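You operate a simulated robot arm through the tools that you are given. There is no shell and no other tool.

You run a simulated robot arm. Do the job below in one go: nothing can be reset, and whatever is moved stays where it is left.

Task
Sleeve the white slip's plant and stand it in the planter that the slip lists.
Fine: plant and planter from the counter; on the tall wooden stand, pull the paper cone up over it; the cone ends down. Where these are worked on the way, their far stop is far enough and under half their travel is too little: paper cone.

The check looks at the end state, three seconds after you hand in, the way a careful person would. Anything else that was tipped, shoved, dropped, spilled or broken makes it a failure.

Robot
A 7-joint arm with a two-finger parallel gripper, fixed in place. Base frame: the origin is on the floor under the middle of its stand, x ahead of it, y to its left, z up; the work surface is at about z = 0.9. Units: m, degrees, N and s.
With the tool pointing down near the work surface it reaches from about 0.24 to 0.68 m from the base axis. Its first joint turns from -66.0 to 66.0 degrees. Payload 2.4 kg.
Tool frame: the origin (TCP) lies between the finger pads and is the grasp point; the fingertips stand 0.03 m ahead of it; z points along the fingers, y is the line along which they close. The gripper opens to 0.094 m. The fingers are 0.028 m wide and 0.01 m thick; the gripper's body (0.05 by 0.096 m) begins 0.055 m behind the TCP.
Orientation is that of the tool frame in the base frame, as a unit quaternion [x, y, z, w]. With the fingers straight down and closing along the base's y, the tool's x points along the base's -x, its y along +y and its z along -z.

Tools
- The arm moves only by the tool arm_command. Its argument "deltas" is a list of rows, each a list of 7 numbers: the shift along the base's x, y, z in m, then the turn, a rotation vector about the base's x, y, z in degrees, then the opening, from 0 (shut) to 1 (fully open). In form: [[x, y, z, ax, ay, az, jaw], ...]. A call has 1 to 20 rows; each row is the pose to reach, as a shift and turn from the pose commanded when the call began. Each row takes 0.2 s and may step no farther than 0.05 m and 8.6 degrees from the row before; otherwise, or with a gripper value out of range, the whole call is refused. A pose out of reach is approached as far as the arm can. The call stops where the force on the tool passes 70 N (or 10 N more than at its start, if that is more) or the arm is blocked; 0.2 s more then pass. The fingers move at their own pace (about 0.153 m/s each) and stop on an object; they squeeze with about 41 N. The grip force told is the motor's: it shows also when the fingers shut on nothing. Time passes only in rows, and 0.2 s behind the last, so rows that repeat a pose let the fingers close. It gives the time, the measured TCP pose, the force on the tool (base axes), the opening and the grip force at its end, in the units of the frame above (readings bear some noise), with the torque about the TCP (base axes, N m) and any sound that the robot's microphone picked up.
- Cameras (640 x 400 px; columns grow to the right, rows downward): "scene" is fixed at [0.0598, 0.4988, 1.4479]; the picture's right is [-0.45, -0.89, 0.00], its down [-0.48, 0.25, -0.84] and it looks along [0.75, -0.38, -0.54] (base axes); focal length 302 px, centre (320, 200). "wrist" rides on the gripper at [0.076, 0.014, -0.103] in the tool frame; the picture's right is [-0.18, 0.98, 0.00], its down [-0.75, -0.14, -0.64] and it looks along [-0.63, -0.12, 0.77] (tool axes); focal length 243 px, centre (320, 200). There is no depth. A picture from a camera that has moved, and an enlarged one, comes with that camera's place and axes in the base frame and with its lens.
- capture(camera): a new picture of that camera. The clock stands still meanwhile.
- enlarge(camera, box): a new picture of the part [left, top, right, bottom] of that camera's present view, enlarged. The clock stands still meanwhile.
- job_done(): hands the job in; it is judged then, once.

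Nothing tells you positions but the pictures and the camera data. Unless the task says otherwise, let go and move clear before handing in.

The tools are called after "Call:" by a JSON object that holds its "api" and its "payload". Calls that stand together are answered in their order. arm_command: Moves the arm, as the interface text tells. Its arguments: {"type":"object","properties":{"deltas":{"type":"array","items":{"type":"array","items":{"type":"number"}}}},"required":["deltas"]} The other tools are called the same way: capture (camera) takes a picture; enlarge (camera, box) takes an enlarged picture of a part of a camera's view; job_done () hands the job in.

At the start:

```text
t: 0.0
tcp_pos: [0.4125, 0.0726, 1.2779]
tcp_rot: [0.0, 1.0, 0.0, 0.0]
force: [-0.4, -0.4, 0.5]
ft_torque: [-0.02, 0.01, 0.01]
opening: 0.0939
grasp_force: 0.1
```

scene: 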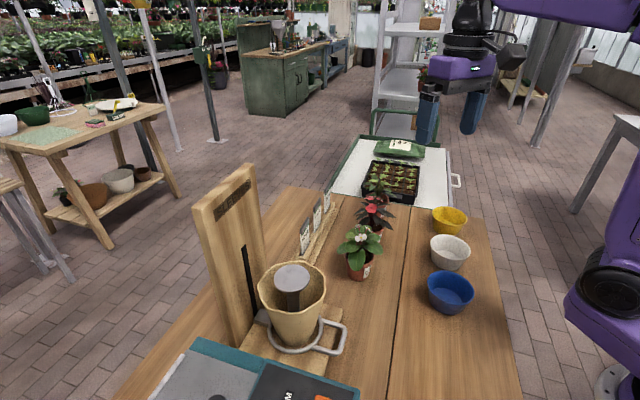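
wrist: 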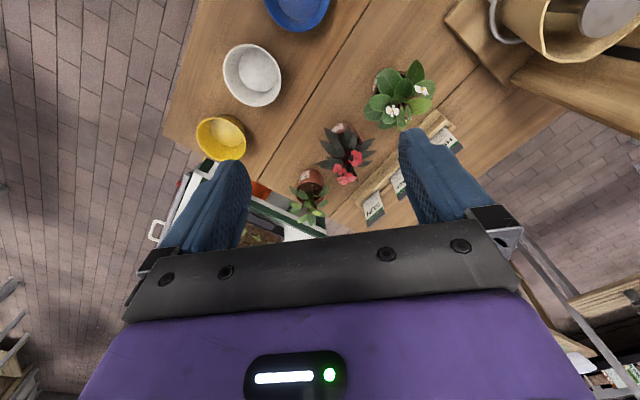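

I see a counter with three potted plants in a row, three planters (yellow, white, blue), a wooden stand with a paper cone on a ring with a handle, and slips on a rail. I'll enlarge the pictures to read the slips and understand the stand.

Call:
{"api": "enlarge", "payload": {"camera": "scene", "box": [280, 170, 420, 290]}}

Call:
{"api": "enlarge", "payload": {"camera": "scene", "box": [180, 150, 380, 400]}}

Call:
{"api": "enlarge", "payload": {"camera": "wrist", "box": [340, 60, 500, 240]}}

Call:
{"api": "enlarge", "payload": {"camera": "scene", "box": [120, 320, 400, 400]}}

```text
3.33 times, centred on (350, 230) of scene
camera zoom: at [0.0598, 0.4988, 1.4479], right [-0.45, -0.89, 0.0], down [-0.48, 0.25, -0.84], along [0.75, -0.38, -0.54], focal length 1007 px, centre (220, 100)
```

zoom: 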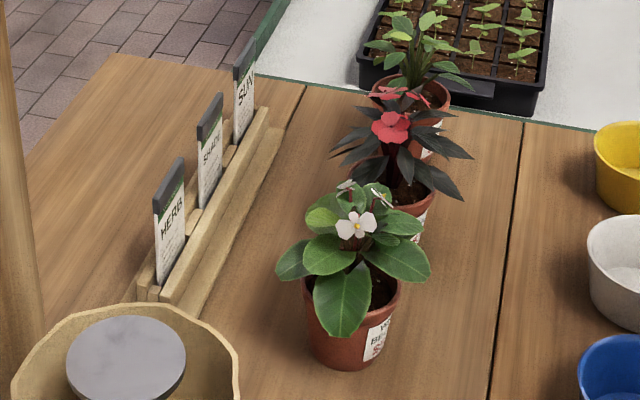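

```text
1.60 times, centred on (280, 275) of scene
camera zoom: at [0.0598, 0.4988, 1.4479], right [-0.45, -0.89, 0.0], down [-0.48, 0.25, -0.84], along [0.75, -0.38, -0.54], focal length 484 px, centre (384, 80)
```

zoom: 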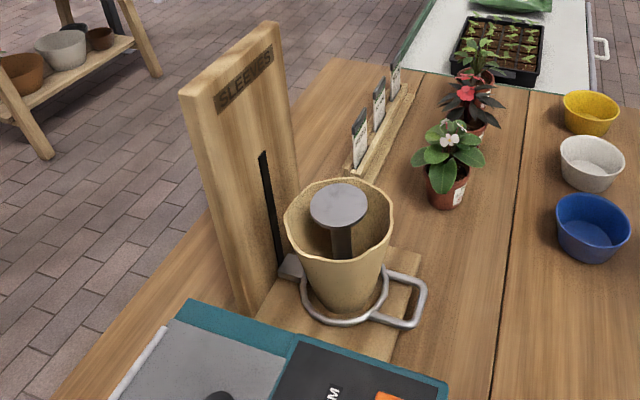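

```text
2.22 times, centred on (420, 150) of wrist
camera zoom: at [0.3364, 0.0878, 1.3802], right [0.18, 0.98, 0.0], down [0.75, -0.14, 0.64], along [0.63, -0.12, -0.77], focal length 539 px, centre (98, 311)
```

zoom: 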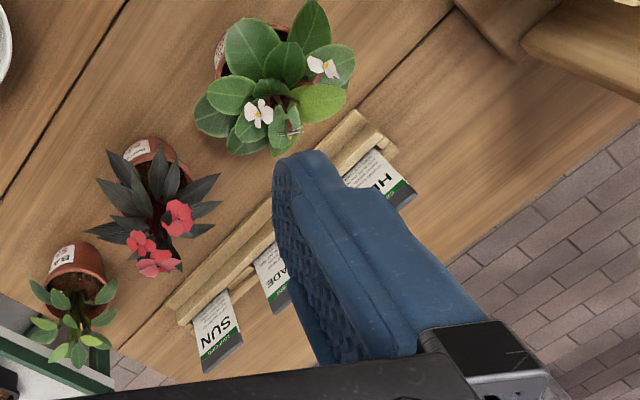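

```text
2.29 times, centred on (260, 360) of scene
camera zoom: at [0.0598, 0.4988, 1.4479], right [-0.45, -0.89, 0.0], down [-0.48, 0.25, -0.84], along [0.75, -0.38, -0.54], focal length 691 px, centre (457, -166)
```

zoom: 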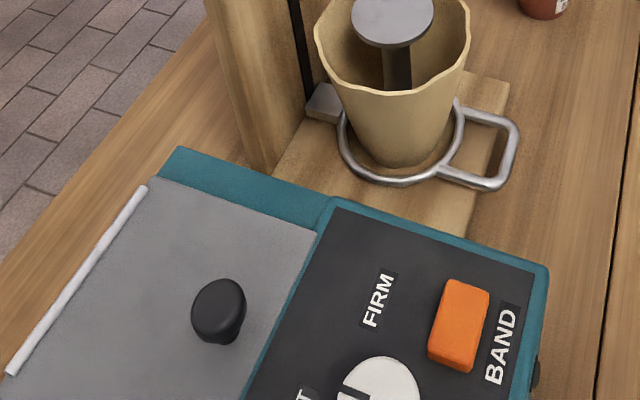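

The racks hold seed packets (HERB/SHADE/SUN); I don't see the white slip yet. The plants are around (0.48, 0.18) and further ahead, the planters around (0.33, 0.04), (0.42, -0.06) and (0.53, -0.16), and the cone stand about (0.38, 0.39). I'll turn the wrist camera to the left side to look for the slip.

Call:
{"api": "arm_command", "payload": {"deltas": [[-0.01, 0, 0.0, 0, 0, 8.2, 1], [-0.02, 0, 0.0, 0, 0, 16.4, 1], [-0.03, 0, 0.0, 0, 0, 24.6, 1], [-0.04, 0, 0, 0, 0, 32.8, 1], [-0.05, 0, 0, 0, 0, 41, 1], [-0.06, 0, 0, 0, 0, 49.2, 1], [-0.07, 0, 0, 0, 0, 57.4, 1], [-0.08, 0, 0, 0, 0, 65.6, 1], [-0.09, 0, 0, 0, 0, 73.8, 1], [-0.1, 0, 0, 0, 0, 82, 1], [-0.1, 0, 0, 0, 0, 90, 1]]}}

Call:
{"api": "capture", "payload": {"camera": "wrist"}}

```text
t: 2.4
tcp_pos: [0.3118, 0.0723, 1.2787]
tcp_rot: [0.708, -0.706, 0.0, 0.0]
force: [0.7, -0.1, -0.8]
ft_torque: [0.06, -0.03, 0.01]
opening: 0.0941
grasp_force: 0.0
```

```text
taken
camera wrist: at [0.2981, -0.0031, 1.38], right [-0.98, 0.18, 0.0], down [0.14, 0.75, 0.64], along [0.12, 0.63, -0.77], focal length 243 px, centre (320, 200)
```

wrist: 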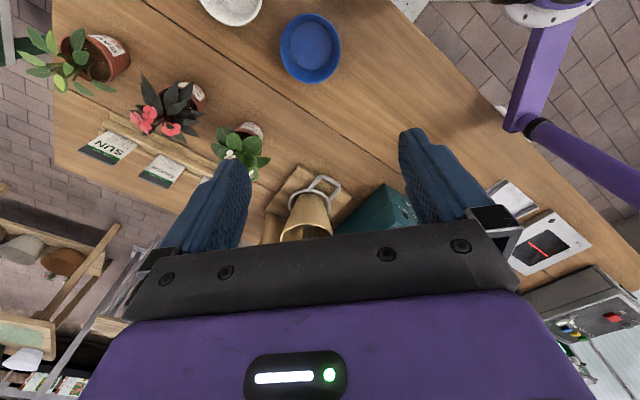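

To the left-back there are more things: a white panel with a dark screen, and a box. I'll enlarge that part.

Call:
{"api": "enlarge", "payload": {"camera": "wrist", "box": [470, 150, 640, 360]}}

Call:
{"api": "enlarge", "payload": {"camera": "wrist", "box": [0, 0, 280, 200]}}

Call:
{"api": "enlarge", "payload": {"camera": "wrist", "box": [220, 150, 480, 250]}}

```text
1.90 times, centred on (555, 255) of wrist
camera zoom: at [0.2981, -0.0031, 1.38], right [-0.98, 0.18, 0.0], down [0.14, 0.75, 0.64], along [0.12, 0.63, -0.77], focal length 462 px, centre (-128, 95)
```

zoom: 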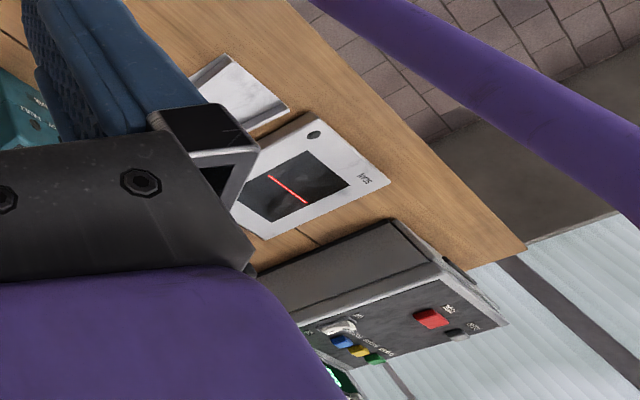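

```text
2.00 times, centred on (140, 100) of wrist
camera zoom: at [0.2981, -0.0031, 1.38], right [-0.98, 0.18, 0.0], down [0.14, 0.75, 0.64], along [0.12, 0.63, -0.77], focal length 485 px, centre (680, 400)
```

zoom: 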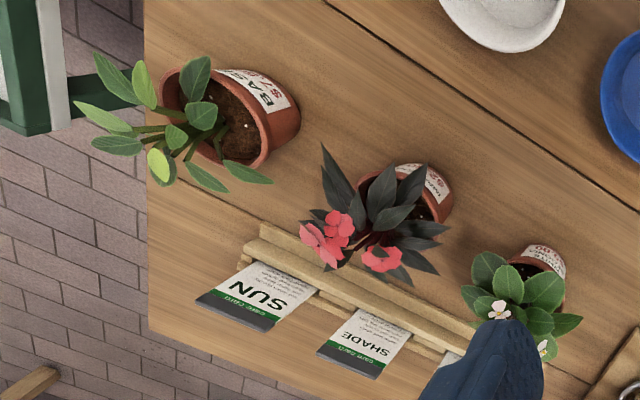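

```text
2.46 times, centred on (350, 200) of wrist
camera zoom: at [0.2981, -0.0031, 1.38], right [-0.98, 0.18, 0.0], down [0.14, 0.75, 0.64], along [0.12, 0.63, -0.77], focal length 597 px, centre (246, 200)
```

zoom: 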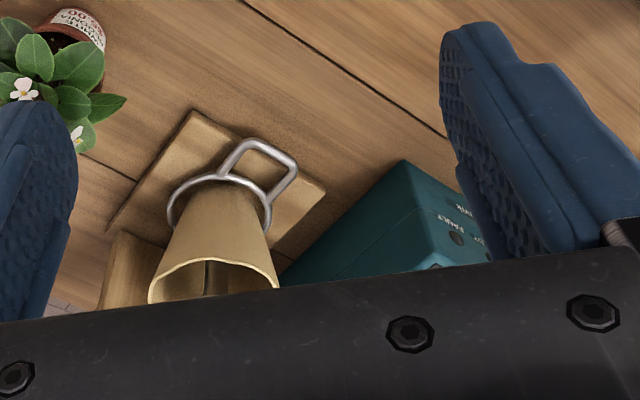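

I see a scanner and a small silver item far left-behind. I'll turn further and shift left to inspect that area for the slip.

Call:
{"api": "arm_command", "payload": {"deltas": [[0, 0.02, 0.0, 0, 0, 8.2, 1], [0, 0.05, 0.0, 0, 0, 16.4, 1], [0, 0.08, 0.0, 0, 0, 24.6, 1], [0, 0.1, 0, 0, 0, 32.8, 1], [0, 0.12, 0, 0, 0, 41, 1]]}}

Call:
{"api": "capture", "payload": {"camera": "wrist"}}

```text
t: 3.6
tcp_pos: [0.3121, 0.1938, 1.2784]
tcp_rot: [0.911, -0.413, 0.0, 0.001]
force: [0.0, 0.0, -0.3]
ft_torque: [-0.01, -0.02, 0.0]
opening: 0.094
grasp_force: 0.2
```

```text
taken
camera wrist: at [0.3511, 0.1275, 1.3809], right [-0.86, -0.51, 0.0], down [-0.39, 0.66, 0.64], along [-0.33, 0.55, -0.77], focal length 243 px, centre (320, 200)
```

wrist: 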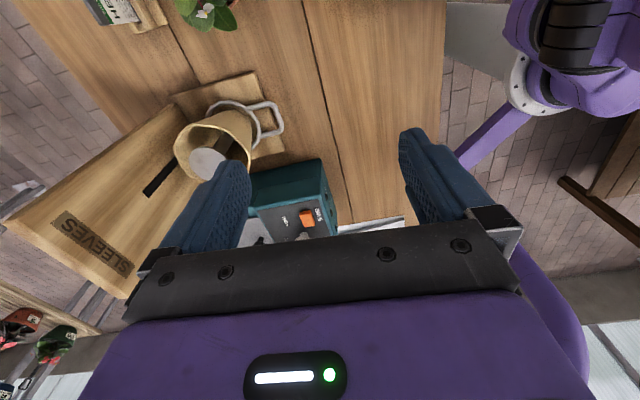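

The silver item is hidden by the gripper's plate; I'll tilt the tool so the camera looks further toward that end of the counter.

Call:
{"api": "arm_command", "payload": {"deltas": [[0, 0, 0.0, 7, 4.2, 0, 1], [0, 0, 0.0, 14, 8.4, 0, 1], [0, 0, 0.0, 21, 12.6, 0, 1], [0, 0, 0.0, 26, 15.4, 0, 1]]}}

Call:
{"api": "capture", "payload": {"camera": "wrist"}}

```text
t: 4.6
tcp_pos: [0.3121, 0.1936, 1.2784]
tcp_rot: [0.879, -0.399, -0.214, -0.15]
force: [0.7, -0.4, -0.1]
ft_torque: [-0.03, -0.01, -0.03]
opening: 0.0941
grasp_force: 0.0
```

```text
taken
camera wrist: at [0.3727, 0.0914, 1.3276], right [-0.86, -0.51, 0.0], down [-0.17, 0.29, 0.94], along [-0.48, 0.81, -0.34], focal length 243 px, centre (320, 200)
```

wrist: 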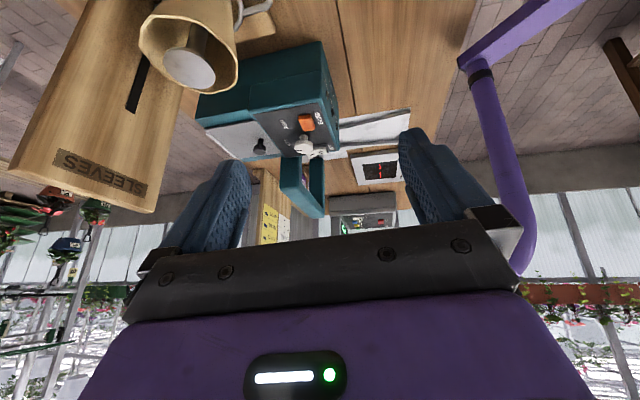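

Call:
{"api": "enlarge", "payload": {"camera": "wrist", "box": [230, 90, 420, 250]}}

Call:
{"api": "enlarge", "payload": {"camera": "wrist", "box": [240, 180, 320, 250]}}

```text
2.50 times, centred on (325, 170) of wrist
camera zoom: at [0.3727, 0.0914, 1.3276], right [-0.86, -0.51, 0.0], down [-0.17, 0.29, 0.94], along [-0.48, 0.81, -0.34], focal length 606 px, centre (308, 275)
```

zoom: 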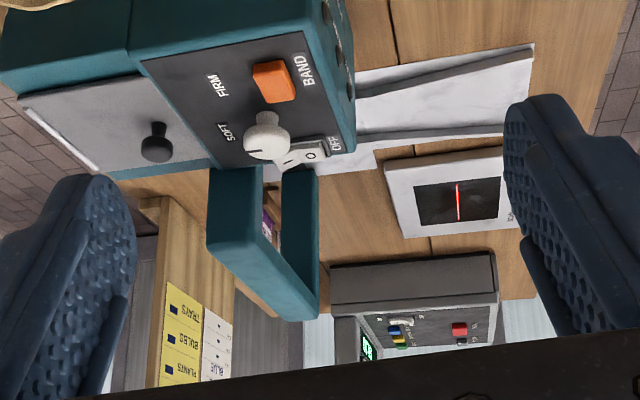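

```text
5.71 times, centred on (280, 215) of wrist
camera zoom: at [0.3727, 0.0914, 1.3276], right [-0.86, -0.51, 0.0], down [-0.17, 0.29, 0.94], along [-0.48, 0.81, -0.34], focal length 1386 px, centre (549, 114)
```

zoom: 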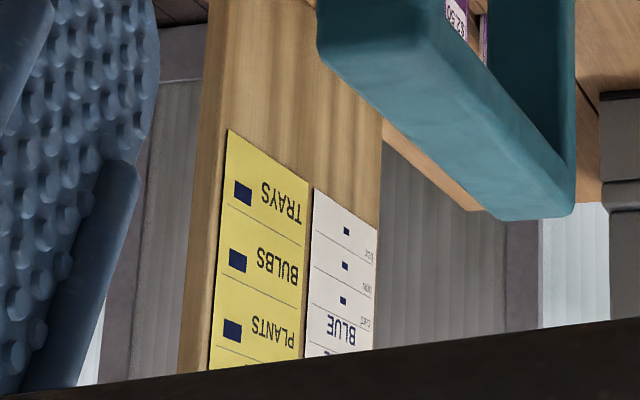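

A wooden post behind the banding machine carries a yellow slip and a white slip. I'll tilt and raise a little more to read the white slip fully.

Call:
{"api": "arm_command", "payload": {"deltas": [[0, 0, 0.03, 6.5, 3.9, 0, 1], [0, 0, 0.06, 12, 7.1, 0, 1], [0, 0, 0.08, 12, 7.1, 0, 1]]}}

Call:
{"api": "capture", "payload": {"camera": "wrist"}}

```text
t: 5.4
tcp_pos: [0.3112, 0.1939, 1.3581]
tcp_rot: [0.843, -0.384, -0.309, -0.215]
force: [-0.6, 0.1, -0.4]
ft_torque: [0.02, -0.01, 0.0]
opening: 0.0941
grasp_force: 0.1
```

```text
taken
camera wrist: at [0.3765, 0.0846, 1.3771], right [-0.86, -0.51, 0.0], down [-0.05, 0.09, 0.99], along [-0.5, 0.86, -0.1], focal length 243 px, centre (320, 200)
```

wrist: 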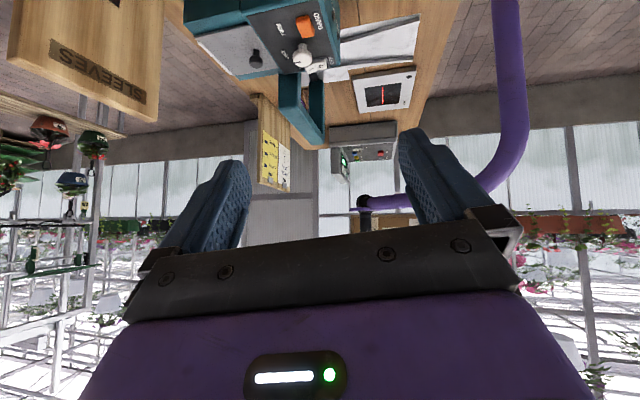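

Call:
{"api": "enlarge", "payload": {"camera": "wrist", "box": [250, 120, 306, 200]}}

Call:
{"api": "enlarge", "payload": {"camera": "wrist", "box": [272, 135, 296, 195]}}

Call:
{"api": "enlarge", "payload": {"camera": "wrist", "box": [240, 50, 430, 180]}}

```text
5.00 times, centred on (278, 160) of wrist
camera zoom: at [0.3765, 0.0846, 1.3771], right [-0.86, -0.51, 0.0], down [-0.05, 0.09, 0.99], along [-0.5, 0.86, -0.1], focal length 1213 px, centre (530, 400)
```

zoom: 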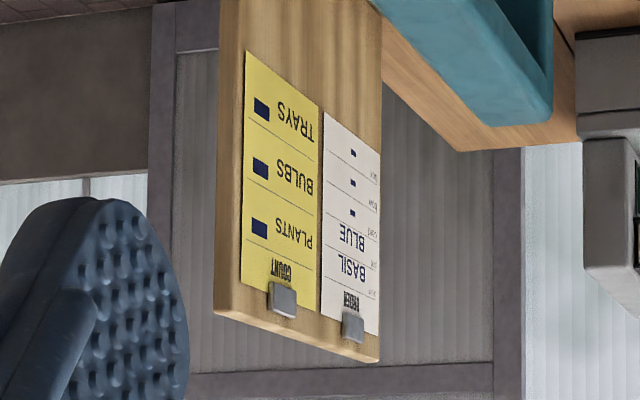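

```text
6.67 times, centred on (284, 165) of wrist
camera zoom: at [0.3765, 0.0846, 1.3771], right [-0.86, -0.51, 0.0], down [-0.05, 0.09, 0.99], along [-0.5, 0.86, -0.1], focal length 1618 px, centre (560, 433)
```

zoom: 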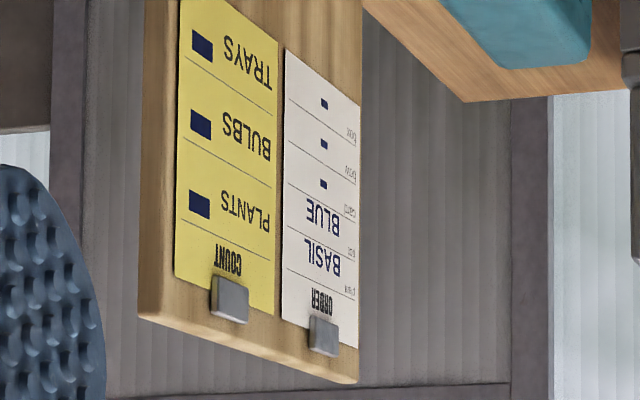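

```text
3.08 times, centred on (335, 115) of wrist
camera zoom: at [0.3765, 0.0846, 1.3771], right [-0.86, -0.51, 0.0], down [-0.05, 0.09, 0.99], along [-0.5, 0.86, -0.1], focal length 746 px, centre (274, 462)
```

zoom: 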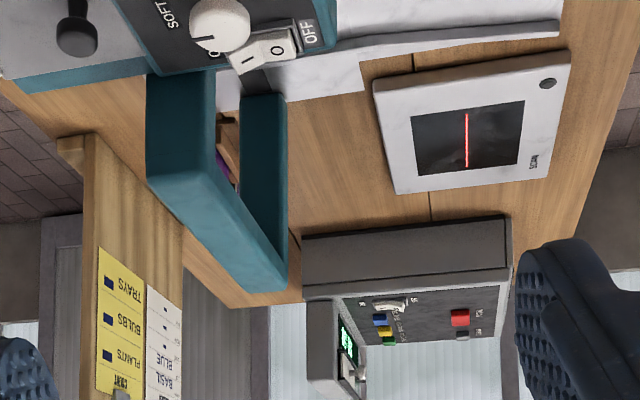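

The white slip (ORDER) reads plant BASIL, pot BLUE. So the basil (the farthest pot, near (0.645, 0.01)) must be sleeved on the SLEEVES stand and set in the blue planter near (0.33, 0.04). I'll tilt back and turn to look at the basil and the stand closely.

Call:
{"api": "arm_command", "payload": {"deltas": [[0, 0, 0.0, -7, -4.15, 0, 1], [0, 0, 0.0, -14, -8.3, 0, 1], [0, 0, 0, -21, -12.45, 0, 1], [0, 0, 0, -28, -16.6, 0, 1], [0, 0, 0, -35, -20.75, 0, 1], [0, 0, 0, -38, -22.5, 0, 1]]}}

Call:
{"api": "capture", "payload": {"camera": "wrist"}}

```text
t: 6.8
tcp_pos: [0.3173, 0.1937, 1.3557]
tcp_rot: [0.91, -0.415, -0.011, -0.012]
force: [0.0, -0.1, -0.9]
ft_torque: [-0.02, -0.01, -0.01]
opening: 0.0943
grasp_force: 0.1
out of reach, approached as far as the arm can: row 6
```

```text
taken
camera wrist: at [0.3566, 0.1248, 1.455], right [-0.86, -0.51, -0.01], down [-0.38, 0.64, 0.67], along [-0.33, 0.58, -0.75], focal length 243 px, centre (320, 200)
```

wrist: 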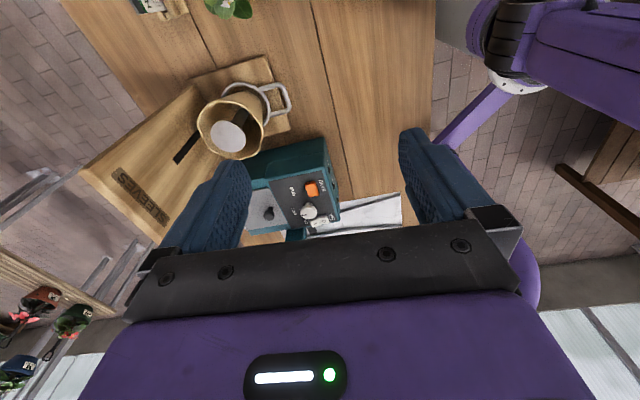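

Now I'll turn back to face the plants at a lower height for a closer look at the basil.

Call:
{"api": "arm_command", "payload": {"deltas": [[0.0, -0.01, -0.01, 0, 0, -8.2, 1], [0.0, -0.02, -0.02, 0, 0, -16.4, 1], [0.01, -0.03, -0.03, 0, 0, -24.6, 1], [0.01, -0.04, -0.04, 0, 0, -32.8, 1], [0.02, -0.05, -0.05, 0, 0, -41, 1], [0.02, -0.06, -0.06, 0, 0, -49.2, 1], [0.03, -0.08, -0.07, 0, 0, -57.4, 1], [0.03, -0.09, -0.08, 0, 0, -65.6, 1], [0.04, -0.1, -0.09, 0, 0, -73.8, 1], [0.05, -0.12, -0.1, 0, 0, -82, 1], [0.06, -0.13, -0.11, 0, 0, -90.2, 1], [0.07, -0.15, -0.12, 0, 0, -98.4, 1], [0.08, -0.16, -0.13, 0, 0, -106.6, 1], [0.09, -0.18, -0.14, 0, 0, -114.8, 1], [0.1, -0.19, -0.15, 0, 0, -123, 1], [0.1, -0.19, -0.15, 0, 0, -131, 1]]}}

Call:
{"api": "capture", "payload": {"camera": "wrist"}}

Call:
{"api": "capture", "payload": {"camera": "scene"}}

```text
t: 10.2
tcp_pos: [0.4176, 0.0044, 1.2043]
tcp_rot: [0.002, 1.0, 0.0, 0.0]
force: [-0.7, -0.2, -0.4]
ft_torque: [0.01, 0.01, 0.01]
opening: 0.0941
grasp_force: 0.0
```

```text
taken
camera wrist: at [0.341, 0.0187, 1.3071], right [0.19, 0.98, 0.0], down [0.75, -0.14, 0.64], along [0.63, -0.12, -0.77], focal length 243 px, centre (320, 200)
```

wrist: 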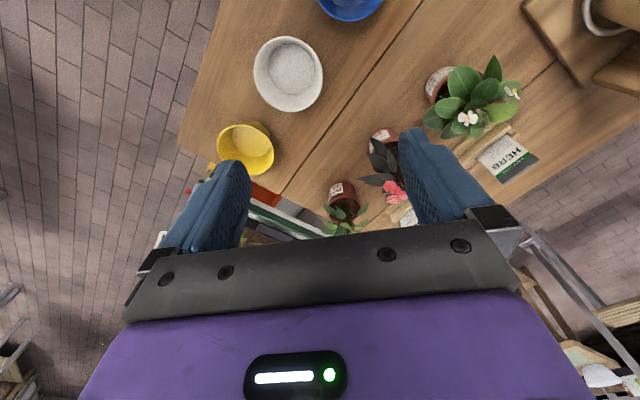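

```text
taken
```

scene: 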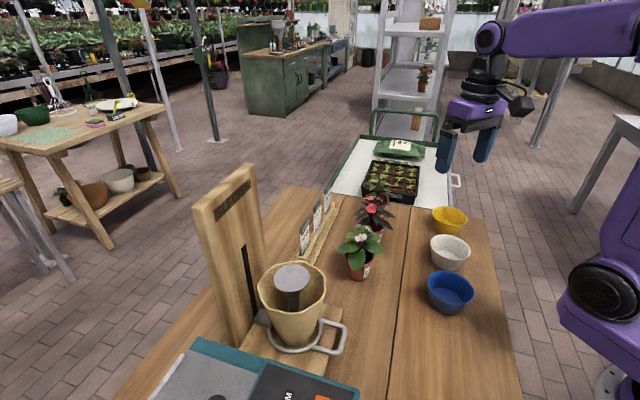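

Call:
{"api": "enlarge", "payload": {"camera": "wrist", "box": [280, 110, 420, 240]}}

Call:
{"api": "enlarge", "payload": {"camera": "scene", "box": [345, 165, 415, 245]}}

Call:
{"api": "enlarge", "payload": {"camera": "scene", "box": [230, 240, 370, 370]}}

```text
3.08 times, centred on (350, 175) of wrist
camera zoom: at [0.341, 0.0187, 1.3071], right [0.19, 0.98, 0.0], down [0.75, -0.14, 0.64], along [0.63, -0.12, -0.77], focal length 746 px, centre (228, 277)
```

zoom: 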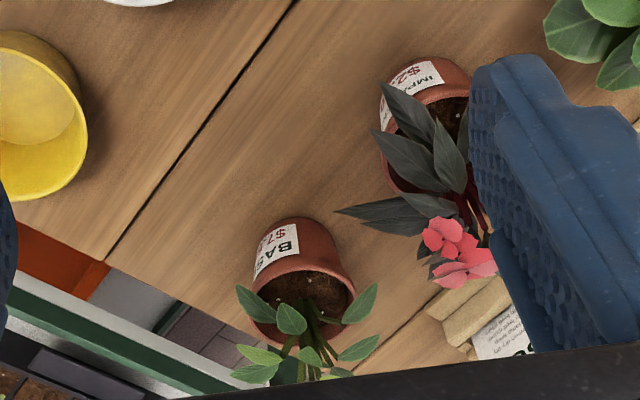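

```text
5.00 times, centred on (380, 205) of scene
camera zoom: at [0.0598, 0.4988, 1.4479], right [-0.45, -0.89, 0.0], down [-0.48, 0.25, -0.84], along [0.75, -0.38, -0.54], focal length 1511 px, centre (20, 175)
```

zoom: 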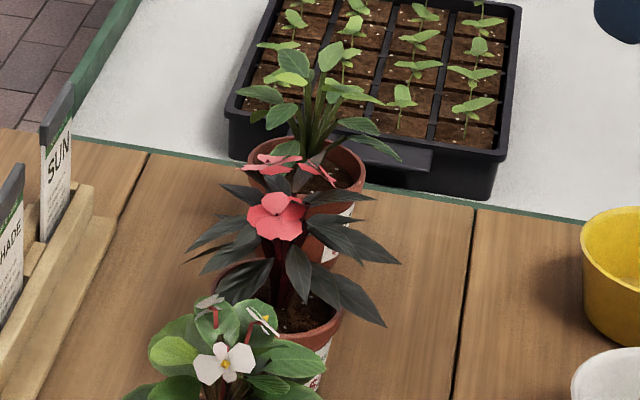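

```text
3.08 times, centred on (300, 305) of scene
camera zoom: at [0.0598, 0.4988, 1.4479], right [-0.45, -0.89, 0.0], down [-0.48, 0.25, -0.84], along [0.75, -0.38, -0.54], focal length 930 px, centre (382, -123)
```

zoom: 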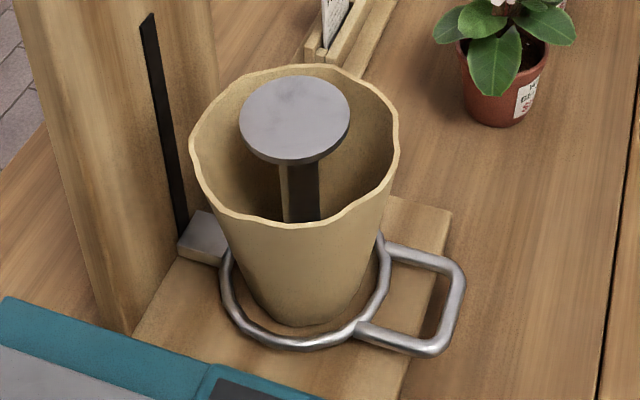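

The basil pot stands near (0.652, 0.007) with its rim about z 0.964; the stand's disc is around (0.39, 0.388) at z about 1.07, and the ring's handle points toward the robot. To grip the pot from the side with the wrist camera on the upper side, I'll test turning the tool -150 degrees while high.

Call:
{"api": "arm_command", "payload": {"deltas": [[-0.005, 0, 0, 0, 0, -8.35, 1], [-0.01, 0, 0, 0, 0, -16.7, 1], [-0.015, 0, 0, 0, 0, -25, 1], [-0.02, 0, 0, 0, 0, -33.4, 1], [-0.025, 0, 0, 0, 0, -41.7, 1], [-0.03, 0, 0, 0, 0, -50, 1], [-0.03, 0, 0, 0, 0, -58.4, 1], [-0.03, 0, 0, 0, 0, -66.7, 1], [-0.03, 0, 0, 0, 0, -75, 1], [-0.03, 0, 0, 0, 0, -83.4, 1], [-0.03, 0, 0, 0, 0, -91.7, 1], [-0.03, 0, 0, 0, 0, -100, 1], [-0.03, 0, 0, 0, 0, -108.4, 1], [-0.03, 0, 0, 0, 0, -116.7, 1], [-0.03, 0, 0, 0, 0, -125, 1], [-0.03, 0, 0, 0, 0, -133.4, 1], [-0.03, 0, 0, 0, 0, -141.7, 1], [-0.03, 0, 0, 0, 0, -150, 1]]}}

Call:
{"api": "capture", "payload": {"camera": "wrist"}}

Call:
{"api": "capture", "payload": {"camera": "scene"}}

```text
t: 14.0
tcp_pos: [0.3856, 0.0061, 1.206]
tcp_rot: [0.966, 0.258, 0.0, 0.0]
force: [-0.4, -0.3, -0.1]
ft_torque: [0.0, 0.01, 0.01]
opening: 0.094
grasp_force: 0.2
```

```text
taken
camera wrist: at [0.4594, 0.0305, 1.3081], right [0.33, -0.94, 0.0], down [-0.72, -0.25, 0.64], along [-0.61, -0.21, -0.77], focal length 243 px, centre (320, 200)
```

wrist: 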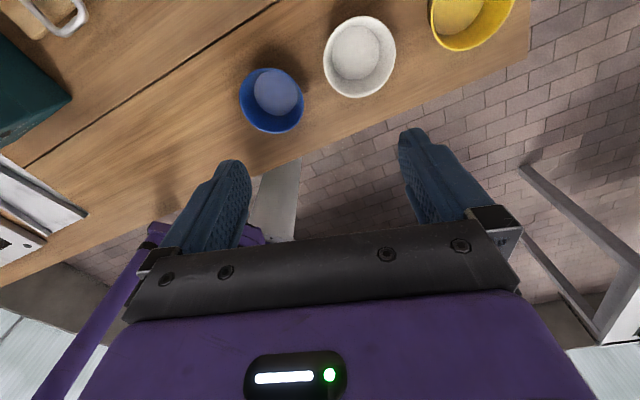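

```text
taken
```

scene: 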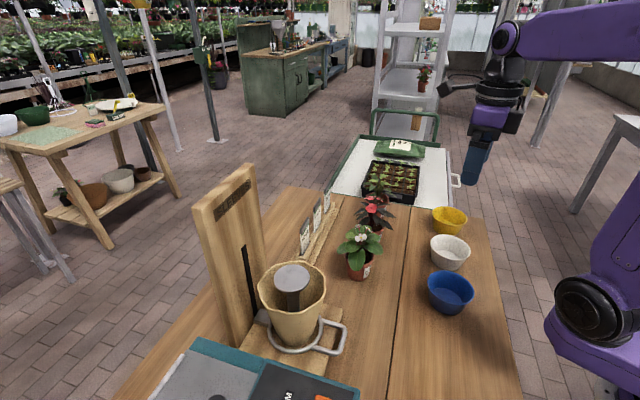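

The turn works. Now I'll tilt the tool toward horizontal (pointing 30 degrees left of ahead, camera up) while moving to a point in front of and above the basil, then look.

Call:
{"api": "arm_command", "payload": {"deltas": [[0.018, -0.0065, 0, 3.9, -6.75, 0, 1], [0.036, -0.013, 0, 7.8, -13.5, 0, 1], [0.054, -0.02, -0.01, 11.7, -20.25, 0, 1], [0.072, -0.026, -0.02, 15.6, -27, 0, 1], [0.09, -0.033, -0.03, 19.5, -33.75, 0, 1], [0.108, -0.04, -0.04, 23.4, -40.5, 0, 1], [0.126, -0.046, -0.05, 27.3, -47.3, 0, 1], [0.144, -0.053, -0.06, 31.2, -54, 0, 1], [0.162, -0.059, -0.07, 35, -60.6, 0, 1]]}}

Call:
{"api": "capture", "payload": {"camera": "wrist"}}

Call:
{"api": "capture", "payload": {"camera": "scene"}}

```text
t: 16.0
tcp_pos: [0.5483, -0.0554, 1.1349]
tcp_rot: [0.791, 0.211, 0.555, -0.148]
force: [0.2, -0.2, -1.2]
ft_torque: [-0.05, -0.01, 0.0]
opening: 0.0938
grasp_force: 0.0
```

```text
taken
camera wrist: at [0.4949, -0.1025, 1.2413], right [0.44, -0.88, -0.17], down [-0.82, -0.31, -0.49], along [0.38, 0.36, -0.85], focal length 243 px, centre (320, 200)
```

wrist: 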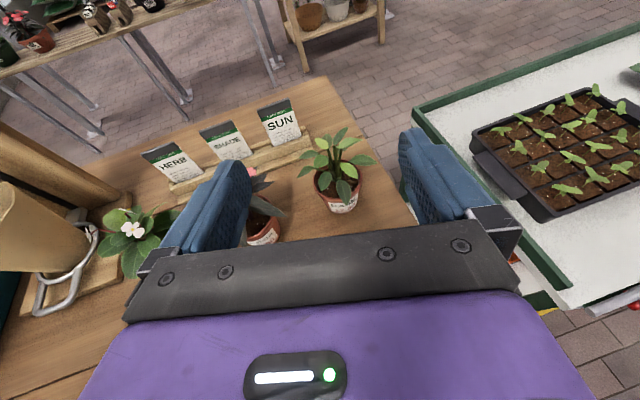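

```text
taken
```

scene: 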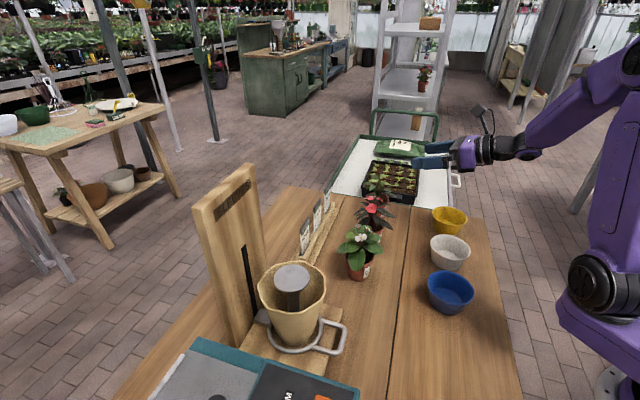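

The near-horizontal pose is reachable and the camera sees the basil well. I'll enlarge to locate it precisely.

Call:
{"api": "enlarge", "payload": {"camera": "wrist", "box": [270, 110, 410, 230]}}

Call:
{"api": "enlarge", "payload": {"camera": "wrist", "box": [0, 160, 190, 330]}}

```text
3.33 times, centred on (340, 170) of wrist
camera zoom: at [0.4949, -0.1025, 1.2413], right [0.44, -0.88, -0.17], down [-0.82, -0.31, -0.49], along [0.38, 0.36, -0.85], focal length 809 px, centre (253, 300)
```

zoom: 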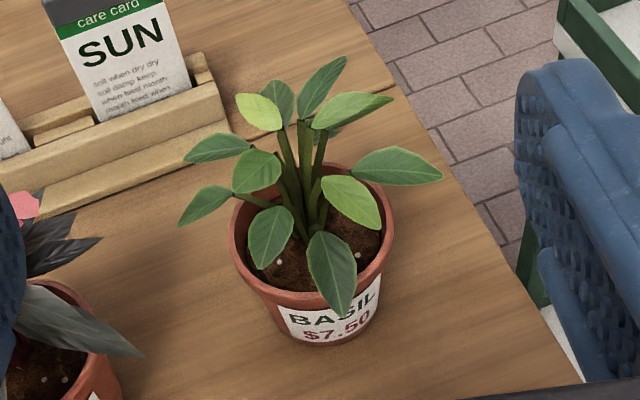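

```text
2.35 times, centred on (95, 245) of wrist
camera zoom: at [0.4949, -0.1025, 1.2413], right [0.44, -0.88, -0.17], down [-0.82, -0.31, -0.49], along [0.38, 0.36, -0.85], focal length 571 px, centre (849, 94)
```

zoom: 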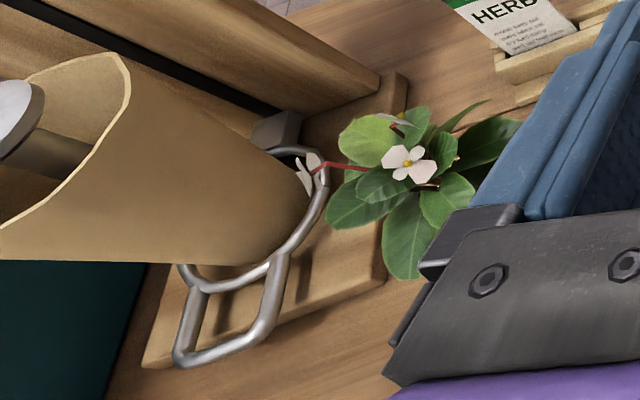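

The label reads BASIL $7.50, with the pot centre about (0.656, 0.008). I'll adjust to approach at 20 degrees left with 60 degrees tilt, so the gripper clears the planters and the red plant, then look again before descending.

Call:
{"api": "arm_command", "payload": {"deltas": [[-0.002, 0.011, -0.01, -2.1, 4.5, -5, 1], [-0.005, 0.022, -0.02, -4.25, 9.09, -10, 1], [-0.005, 0.022, -0.055, -4.25, 9.09, -10, 1]]}}

Call:
{"api": "capture", "payload": {"camera": "wrist"}}

Call:
{"api": "capture", "payload": {"camera": "scene"}}

```text
t: 16.8
tcp_pos: [0.5429, -0.0339, 1.0806]
tcp_rot: [0.853, 0.15, 0.492, -0.086]
force: [0.6, 0.4, -0.8]
ft_torque: [-0.02, 0.01, 0.0]
opening: 0.0943
grasp_force: 0.0
```

```text
taken
camera wrist: at [0.5007, -0.0637, 1.1978], right [0.25, -0.96, -0.16], down [-0.93, -0.19, -0.33], along [0.29, 0.23, -0.93], focal length 243 px, centre (320, 200)
```

wrist: 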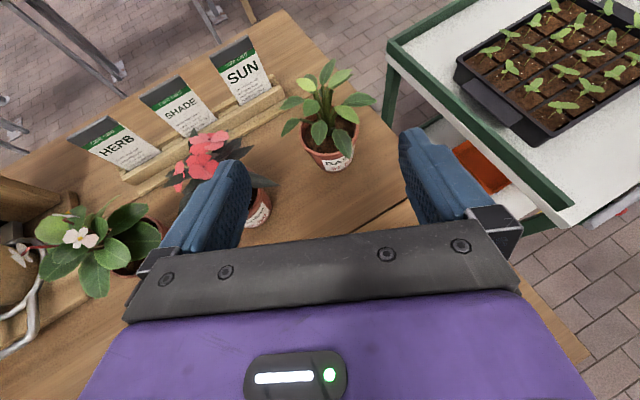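

```text
taken
```

scene: 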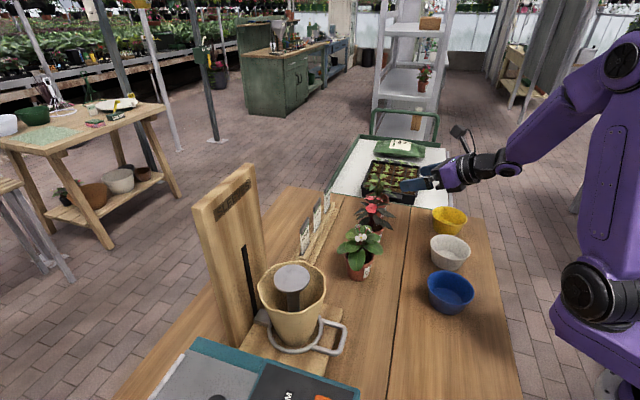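

A leaf of the red plant is near the path, so I'll turn the approach slightly more (27 degrees), narrow the opening a bit, and descend to z about 1.0 in front of the basil, then check.

Call:
{"api": "arm_command", "payload": {"deltas": [[0.006, -0.0126, -0.03, 0, 0, 7, 0.88], [0.006, -0.0126, -0.06, 0, 0, 7, 0.88], [0.006, -0.0126, -0.08, 0, 0, 7, 0.88]]}}

Call:
{"api": "capture", "payload": {"camera": "wrist"}}

Call:
{"api": "enlarge", "payload": {"camera": "scene", "box": [340, 120, 520, 320]}}

```text
t: 17.6
tcp_pos: [0.5485, -0.0451, 1.0008]
tcp_rot: [0.842, 0.201, 0.486, -0.115]
force: [-0.4, -0.2, -0.2]
ft_torque: [-0.03, 0.0, 0.0]
opening: 0.0826
grasp_force: 0.1
```

```text
taken
camera wrist: at [0.5099, -0.0804, 1.1177], right [0.36, -0.92, -0.16], down [-0.9, -0.3, -0.33], along [0.26, 0.26, -0.93], focal length 243 px, centre (320, 200)
```

wrist: 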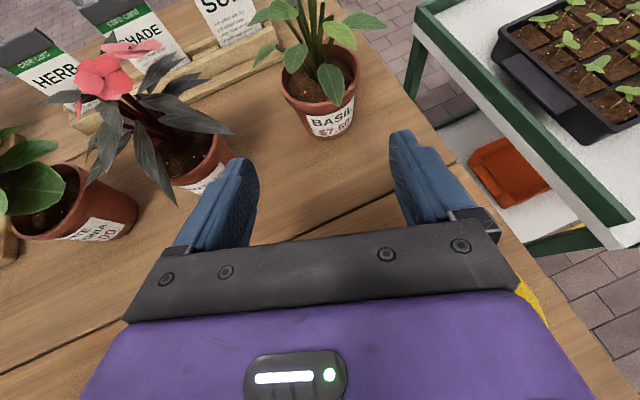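

```text
2.00 times, centred on (430, 220) of scene
camera zoom: at [0.0598, 0.4988, 1.4479], right [-0.45, -0.89, 0.0], down [-0.48, 0.25, -0.84], along [0.75, -0.38, -0.54], focal length 604 px, centre (100, 160)
```

zoom: 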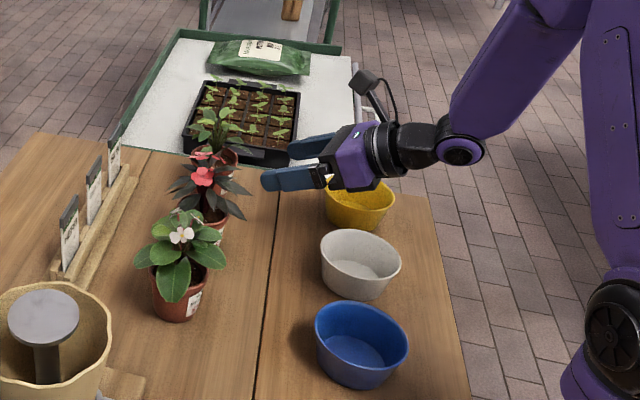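

The gripper axis is aligned with the basil and clear of the red plant. I'll lower to pot height and advance part of the way, then check.

Call:
{"api": "arm_command", "payload": {"deltas": [[0, 0, -0.024, 0, 0, 0, 0.88], [0, 0, -0.047, 0, 0, 0, 0.88], [0.025, 0.0121, -0.047, 0, 0, 0, 0.88], [0.05, 0.0242, -0.047, 0, 0, 0, 0.88]]}}

Call:
{"api": "capture", "payload": {"camera": "wrist"}}

Call:
{"api": "enlarge", "payload": {"camera": "scene", "box": [340, 150, 480, 270]}}

```text
t: 18.6
tcp_pos: [0.5978, -0.0193, 0.953]
tcp_rot: [0.842, 0.203, 0.487, -0.117]
force: [0.3, 0.3, -0.5]
ft_torque: [0.0, 0.01, -0.06]
opening: 0.0826
grasp_force: 0.1
```

```text
taken
camera wrist: at [0.5595, -0.0555, 1.0692], right [0.36, -0.92, -0.16], down [-0.9, -0.3, -0.33], along [0.26, 0.26, -0.93], focal length 243 px, centre (320, 200)
```

wrist: 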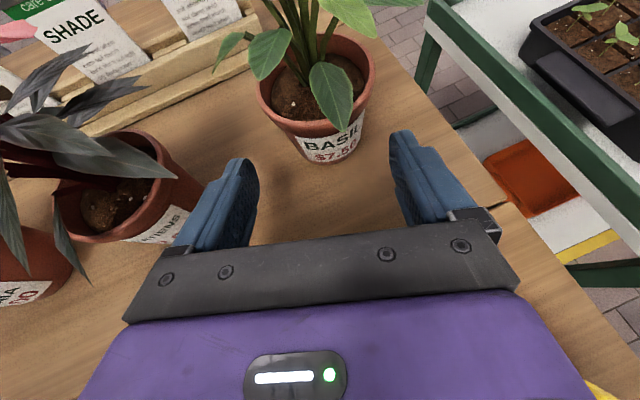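

```text
3.33 times, centred on (410, 210) of scene
camera zoom: at [0.0598, 0.4988, 1.4479], right [-0.45, -0.89, 0.0], down [-0.48, 0.25, -0.84], along [0.75, -0.38, -0.54], focal length 1007 px, centre (20, 167)
```

zoom: 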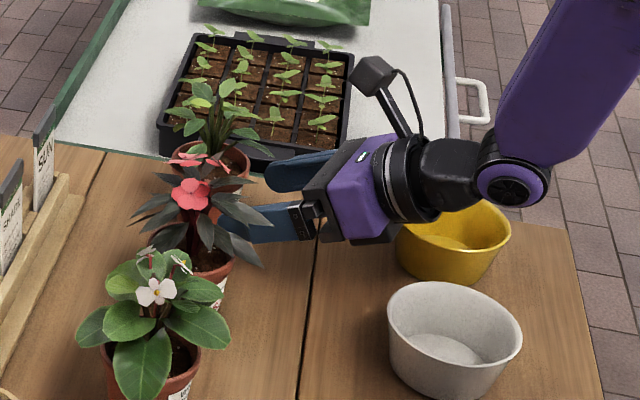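

Aligned well; I'll advance the rest of the way around the pot and close the fingers.

Call:
{"api": "arm_command", "payload": {"deltas": [[0.02, 0.0089, 0, 0, 0, 0, 0.88], [0.04, 0.0178, 0, 0, 0, 0, 0.88], [0.051, 0.0227, 0, 0, 0, 0, 0.88]]}}

Call:
{"api": "capture", "payload": {"camera": "wrist"}}

```text
t: 19.4
tcp_pos: [0.6491, 0.0024, 0.9525]
tcp_rot: [0.842, 0.202, 0.487, -0.117]
force: [0.4, 0.3, -0.1]
ft_torque: [0.0, 0.03, 0.02]
opening: 0.0825
grasp_force: 0.0
```

```text
taken
camera wrist: at [0.6114, -0.0332, 1.0708], right [0.36, -0.92, -0.16], down [-0.9, -0.3, -0.33], along [0.26, 0.26, -0.93], focal length 243 px, centre (320, 200)
```

wrist: 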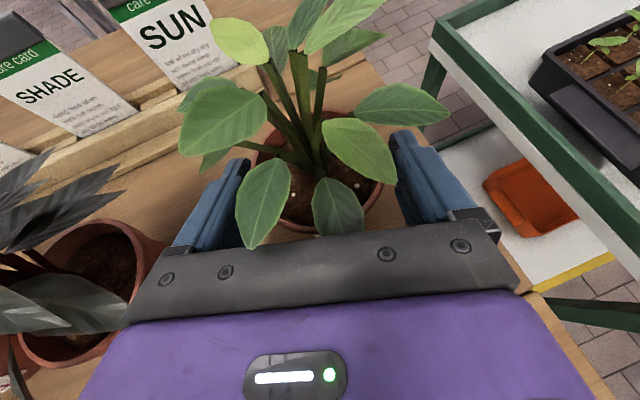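

The pot is between the fingers. Closing now.

Call:
{"api": "arm_command", "payload": {"deltas": [[0, 0, 0, 0, 0, 0, 0.5], [0, 0, 0, 0, 0, 0, 0.3], [0, 0, 0, 0, 0, 0, 0.3]]}}

Call:
{"api": "capture", "payload": {"camera": "wrist"}}

```text
t: 20.2
tcp_pos: [0.6511, 0.0023, 0.9551]
tcp_rot: [0.842, 0.202, 0.487, -0.117]
force: [0.7, -0.7, 0.9]
ft_torque: [0.07, -0.01, -0.05]
opening: 0.0723
grasp_force: 40.5
```

```text
taken
camera wrist: at [0.6112, -0.0333, 1.0709], right [0.36, -0.92, -0.16], down [-0.9, -0.3, -0.33], along [0.26, 0.26, -0.93], focal length 243 px, centre (320, 200)
```

wrist: 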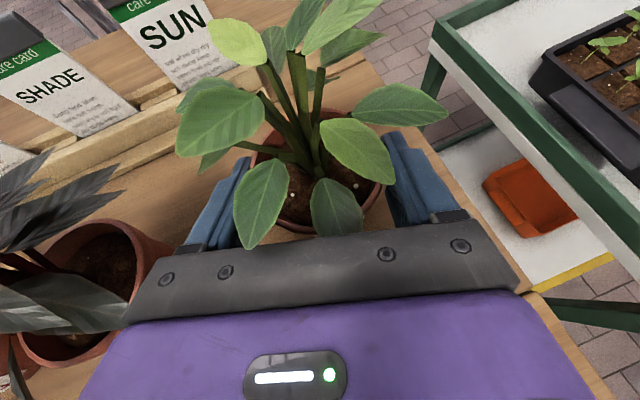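

Gripped at the rim (0.072 m). I'll lift straight up and check.

Call:
{"api": "arm_command", "payload": {"deltas": [[0, 0, 0.01, 0, 0, 0, 0.3], [0, 0, 0.03, 0, 0, 0, 0.3], [0, 0, 0.06, 0, 0, 0, 0.3], [0, 0, 0.09, 0, 0, 0, 0.3], [0, 0, 0.12, 0, 0, 0, 0.3], [0, 0, 0.15, 0, 0, 0, 0.3], [0, 0, 0.18, 0, 0, 0, 0.3]]}}

Call:
{"api": "capture", "payload": {"camera": "wrist"}}

Call:
{"api": "capture", "payload": {"camera": "scene"}}

```text
t: 21.8
tcp_pos: [0.6506, -0.002, 1.133]
tcp_rot: [0.843, 0.203, 0.485, -0.118]
force: [-0.3, 0.0, 0.3]
ft_torque: [0.03, -0.02, 0.0]
opening: 0.0281
grasp_force: 0.0
```

```text
taken
camera wrist: at [0.6115, -0.0369, 1.2499], right [0.36, -0.92, -0.16], down [-0.9, -0.3, -0.33], along [0.26, 0.26, -0.93], focal length 243 px, centre (320, 200)
```

wrist: 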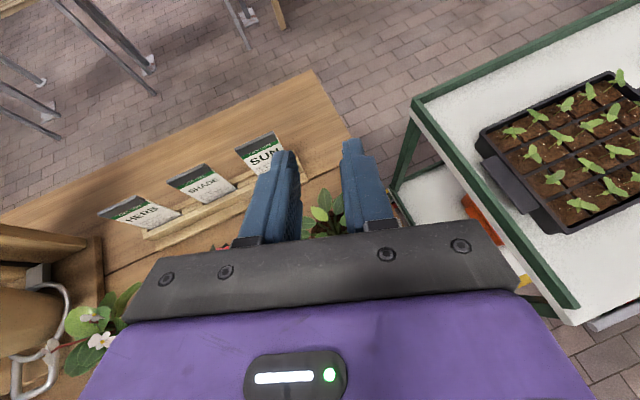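

```text
taken
```

scene: 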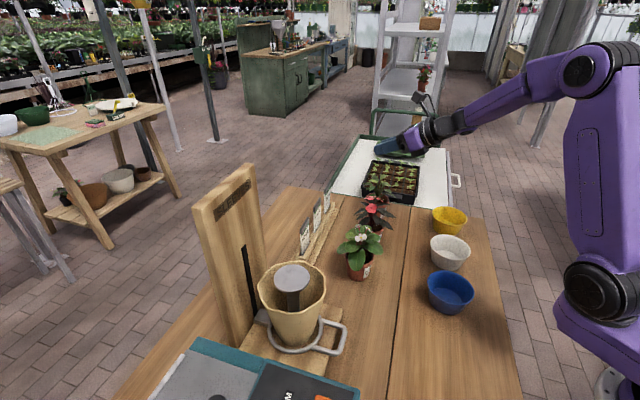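

The pot slipped out of the grip while lifting. I'll check where the basil stands now.

Call:
{"api": "enlarge", "payload": {"camera": "scene", "box": [345, 165, 415, 245]}}

Call:
{"api": "enlarge", "payload": {"camera": "wrist", "box": [220, 160, 420, 260]}}

```text
5.00 times, centred on (380, 205) of scene
camera zoom: at [0.0598, 0.4988, 1.4479], right [-0.45, -0.89, 0.0], down [-0.48, 0.25, -0.84], along [0.75, -0.38, -0.54], focal length 1511 px, centre (20, 175)
```

zoom: 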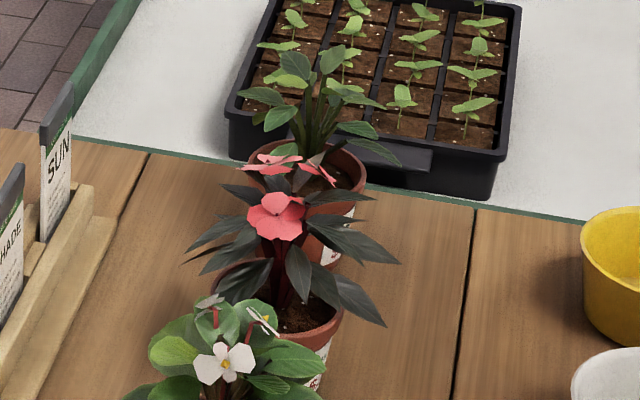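

```text
3.20 times, centred on (320, 210) of wrist
camera zoom: at [0.6115, -0.0369, 1.2499], right [0.36, -0.92, -0.16], down [-0.9, -0.3, -0.33], along [0.26, 0.26, -0.93], focal length 776 px, centre (320, 168)
```

zoom: 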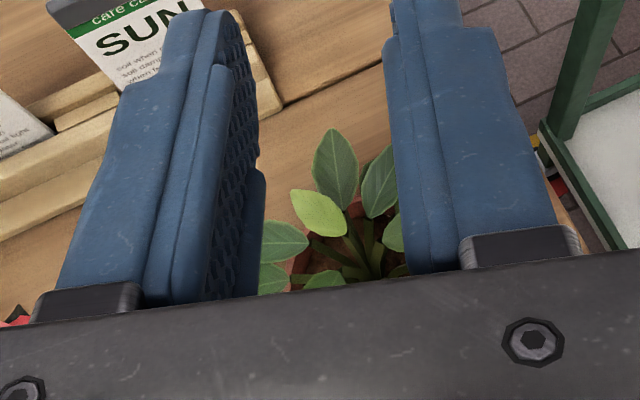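

The basil stayed upright in place; the rim is lower than I took it (about z 0.95, pot about 0.05 tall), so I only held the lip. I'll open, back off and look again before gripping lower.

Call:
{"api": "arm_command", "payload": {"deltas": [[-0.03, -0.0153, 0, 0, 0, 0, 0.88], [-0.06, -0.0306, 0, 0, 0, 0, 0.88], [-0.09, -0.0459, 0, 0, 0, 0, 0.88], [-0.105, -0.0535, -0.04, 0, 0, 0, 0.88], [-0.105, -0.0535, -0.08, 0, 0, 0, 0.88]]}}

Call:
{"api": "enlarge", "payload": {"camera": "wrist", "box": [240, 20, 420, 180]}}

Call:
{"api": "capture", "payload": {"camera": "wrist"}}

```text
t: 23.0
tcp_pos: [0.5453, -0.0537, 1.0538]
tcp_rot: [0.842, 0.202, 0.487, -0.116]
force: [0.0, -1.6, 0.0]
ft_torque: [0.03, 0.0, 0.0]
opening: 0.083
grasp_force: 0.1
```

```text
2.50 times, centred on (330, 100) of wrist
camera zoom: at [0.5064, -0.0885, 1.1707], right [0.36, -0.92, -0.16], down [-0.9, -0.3, -0.33], along [0.26, 0.26, -0.93], focal length 606 px, centre (295, 450)
```

zoom: 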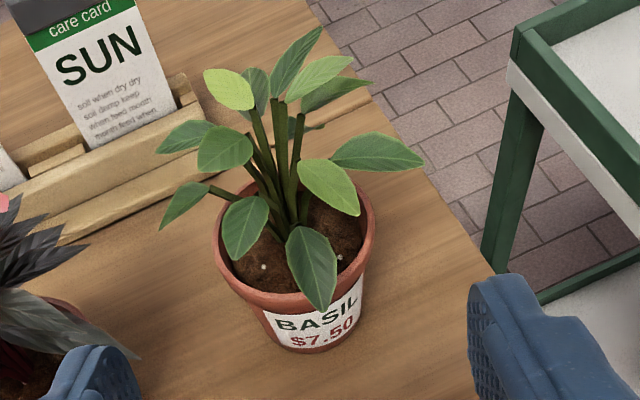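

```text
taken
camera wrist: at [0.5064, -0.0885, 1.1707], right [0.36, -0.92, -0.16], down [-0.9, -0.3, -0.33], along [0.26, 0.26, -0.93], focal length 243 px, centre (320, 200)
```

wrist: 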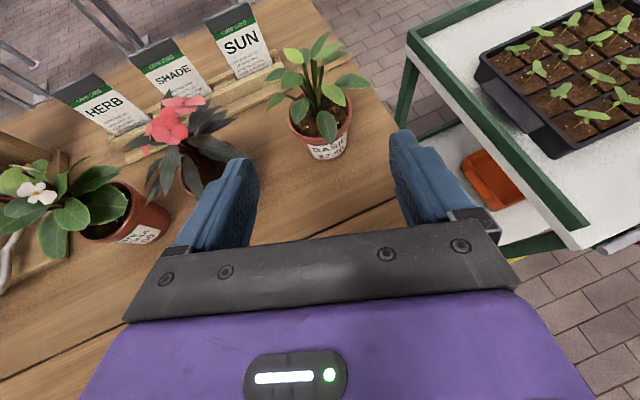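

The basil is at about (0.657, 0.009), upright. I'll descend lower (TCP z about 0.937) and advance again with a small sideways correction.

Call:
{"api": "arm_command", "payload": {"deltas": [[-0.0023, 0.0045, -0.04, 0, 0, 0, 0.88], [-0.0023, 0.0045, -0.08, 0, 0, 0, 0.88], [-0.0023, 0.0045, -0.117, 0, 0, 0, 0.88], [0.025, 0.0186, -0.117, 0, 0, 0, 0.88], [0.0525, 0.0326, -0.117, 0, 0, 0, 0.88]]}}

Call:
{"api": "capture", "payload": {"camera": "wrist"}}

```text
t: 24.2
tcp_pos: [0.5979, -0.0209, 0.935]
tcp_rot: [0.843, 0.201, 0.485, -0.116]
force: [-1.0, 0.6, -0.3]
ft_torque: [-0.02, 0.01, 0.01]
opening: 0.0827
grasp_force: 0.1
```

```text
taken
camera wrist: at [0.5596, -0.0571, 1.0526], right [0.36, -0.92, -0.16], down [-0.9, -0.3, -0.33], along [0.25, 0.26, -0.93], focal length 243 px, centre (320, 200)
```

wrist: 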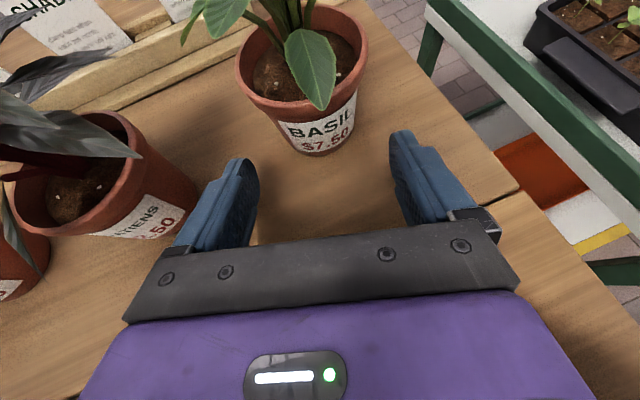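

Call:
{"api": "arm_command", "payload": {"deltas": [[0.02, 0.0102, 0, 0, 0, 0, 0.88], [0.04, 0.0204, 0, 0, 0, 0, 0.88], [0.0535, 0.0276, 0, 0, 0, 0, 0.88], [0.0535, 0.0276, 0, 0, 0, 0, 0.6], [0.0535, 0.0276, 0, 0, 0, 0, 0.4], [0.0535, 0.0276, 0, 0, 0, 0, 0.4]]}}

Call:
{"api": "capture", "payload": {"camera": "wrist"}}

```text
t: 25.6
tcp_pos: [0.6524, 0.0054, 0.9366]
tcp_rot: [0.842, 0.202, 0.486, -0.117]
force: [0.6, 0.8, 1.4]
ft_torque: [0.06, 0.0, 0.0]
opening: 0.0683
grasp_force: 40.3
```

```text
taken
camera wrist: at [0.6135, -0.0284, 1.0535], right [0.36, -0.92, -0.16], down [-0.9, -0.3, -0.33], along [0.26, 0.26, -0.93], focal length 243 px, centre (320, 200)
```

wrist: 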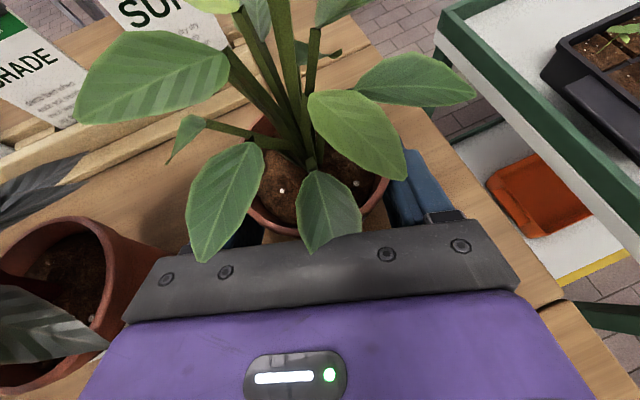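

The grip is now below the rim (0.068 m). I'll lift slowly and check the grip.

Call:
{"api": "arm_command", "payload": {"deltas": [[0, 0, 0.004, 0, 0, 0, 0.3], [0, 0, 0.008, 0, 0, 0, 0.3], [0, 0, 0.014, 0, 0, 0, 0.3], [0, 0, 0.02, 0, 0, 0, 0.3]]}}

Call:
{"api": "capture", "payload": {"camera": "wrist"}}

```text
t: 26.6
tcp_pos: [0.6503, 0.0078, 0.956]
tcp_rot: [0.843, 0.203, 0.485, -0.117]
force: [0.0, 0.5, -2.3]
ft_torque: [-0.01, -0.03, 0.01]
opening: 0.0683
grasp_force: 41.0
```

```text
taken
camera wrist: at [0.6125, -0.0276, 1.0733], right [0.36, -0.92, -0.16], down [-0.9, -0.3, -0.33], along [0.26, 0.26, -0.93], focal length 243 px, centre (320, 200)
```

wrist: 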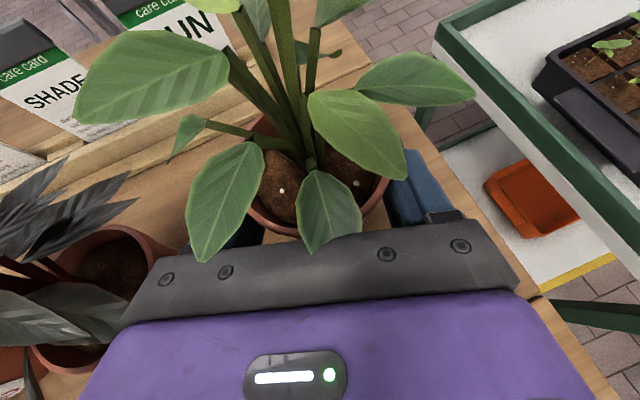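

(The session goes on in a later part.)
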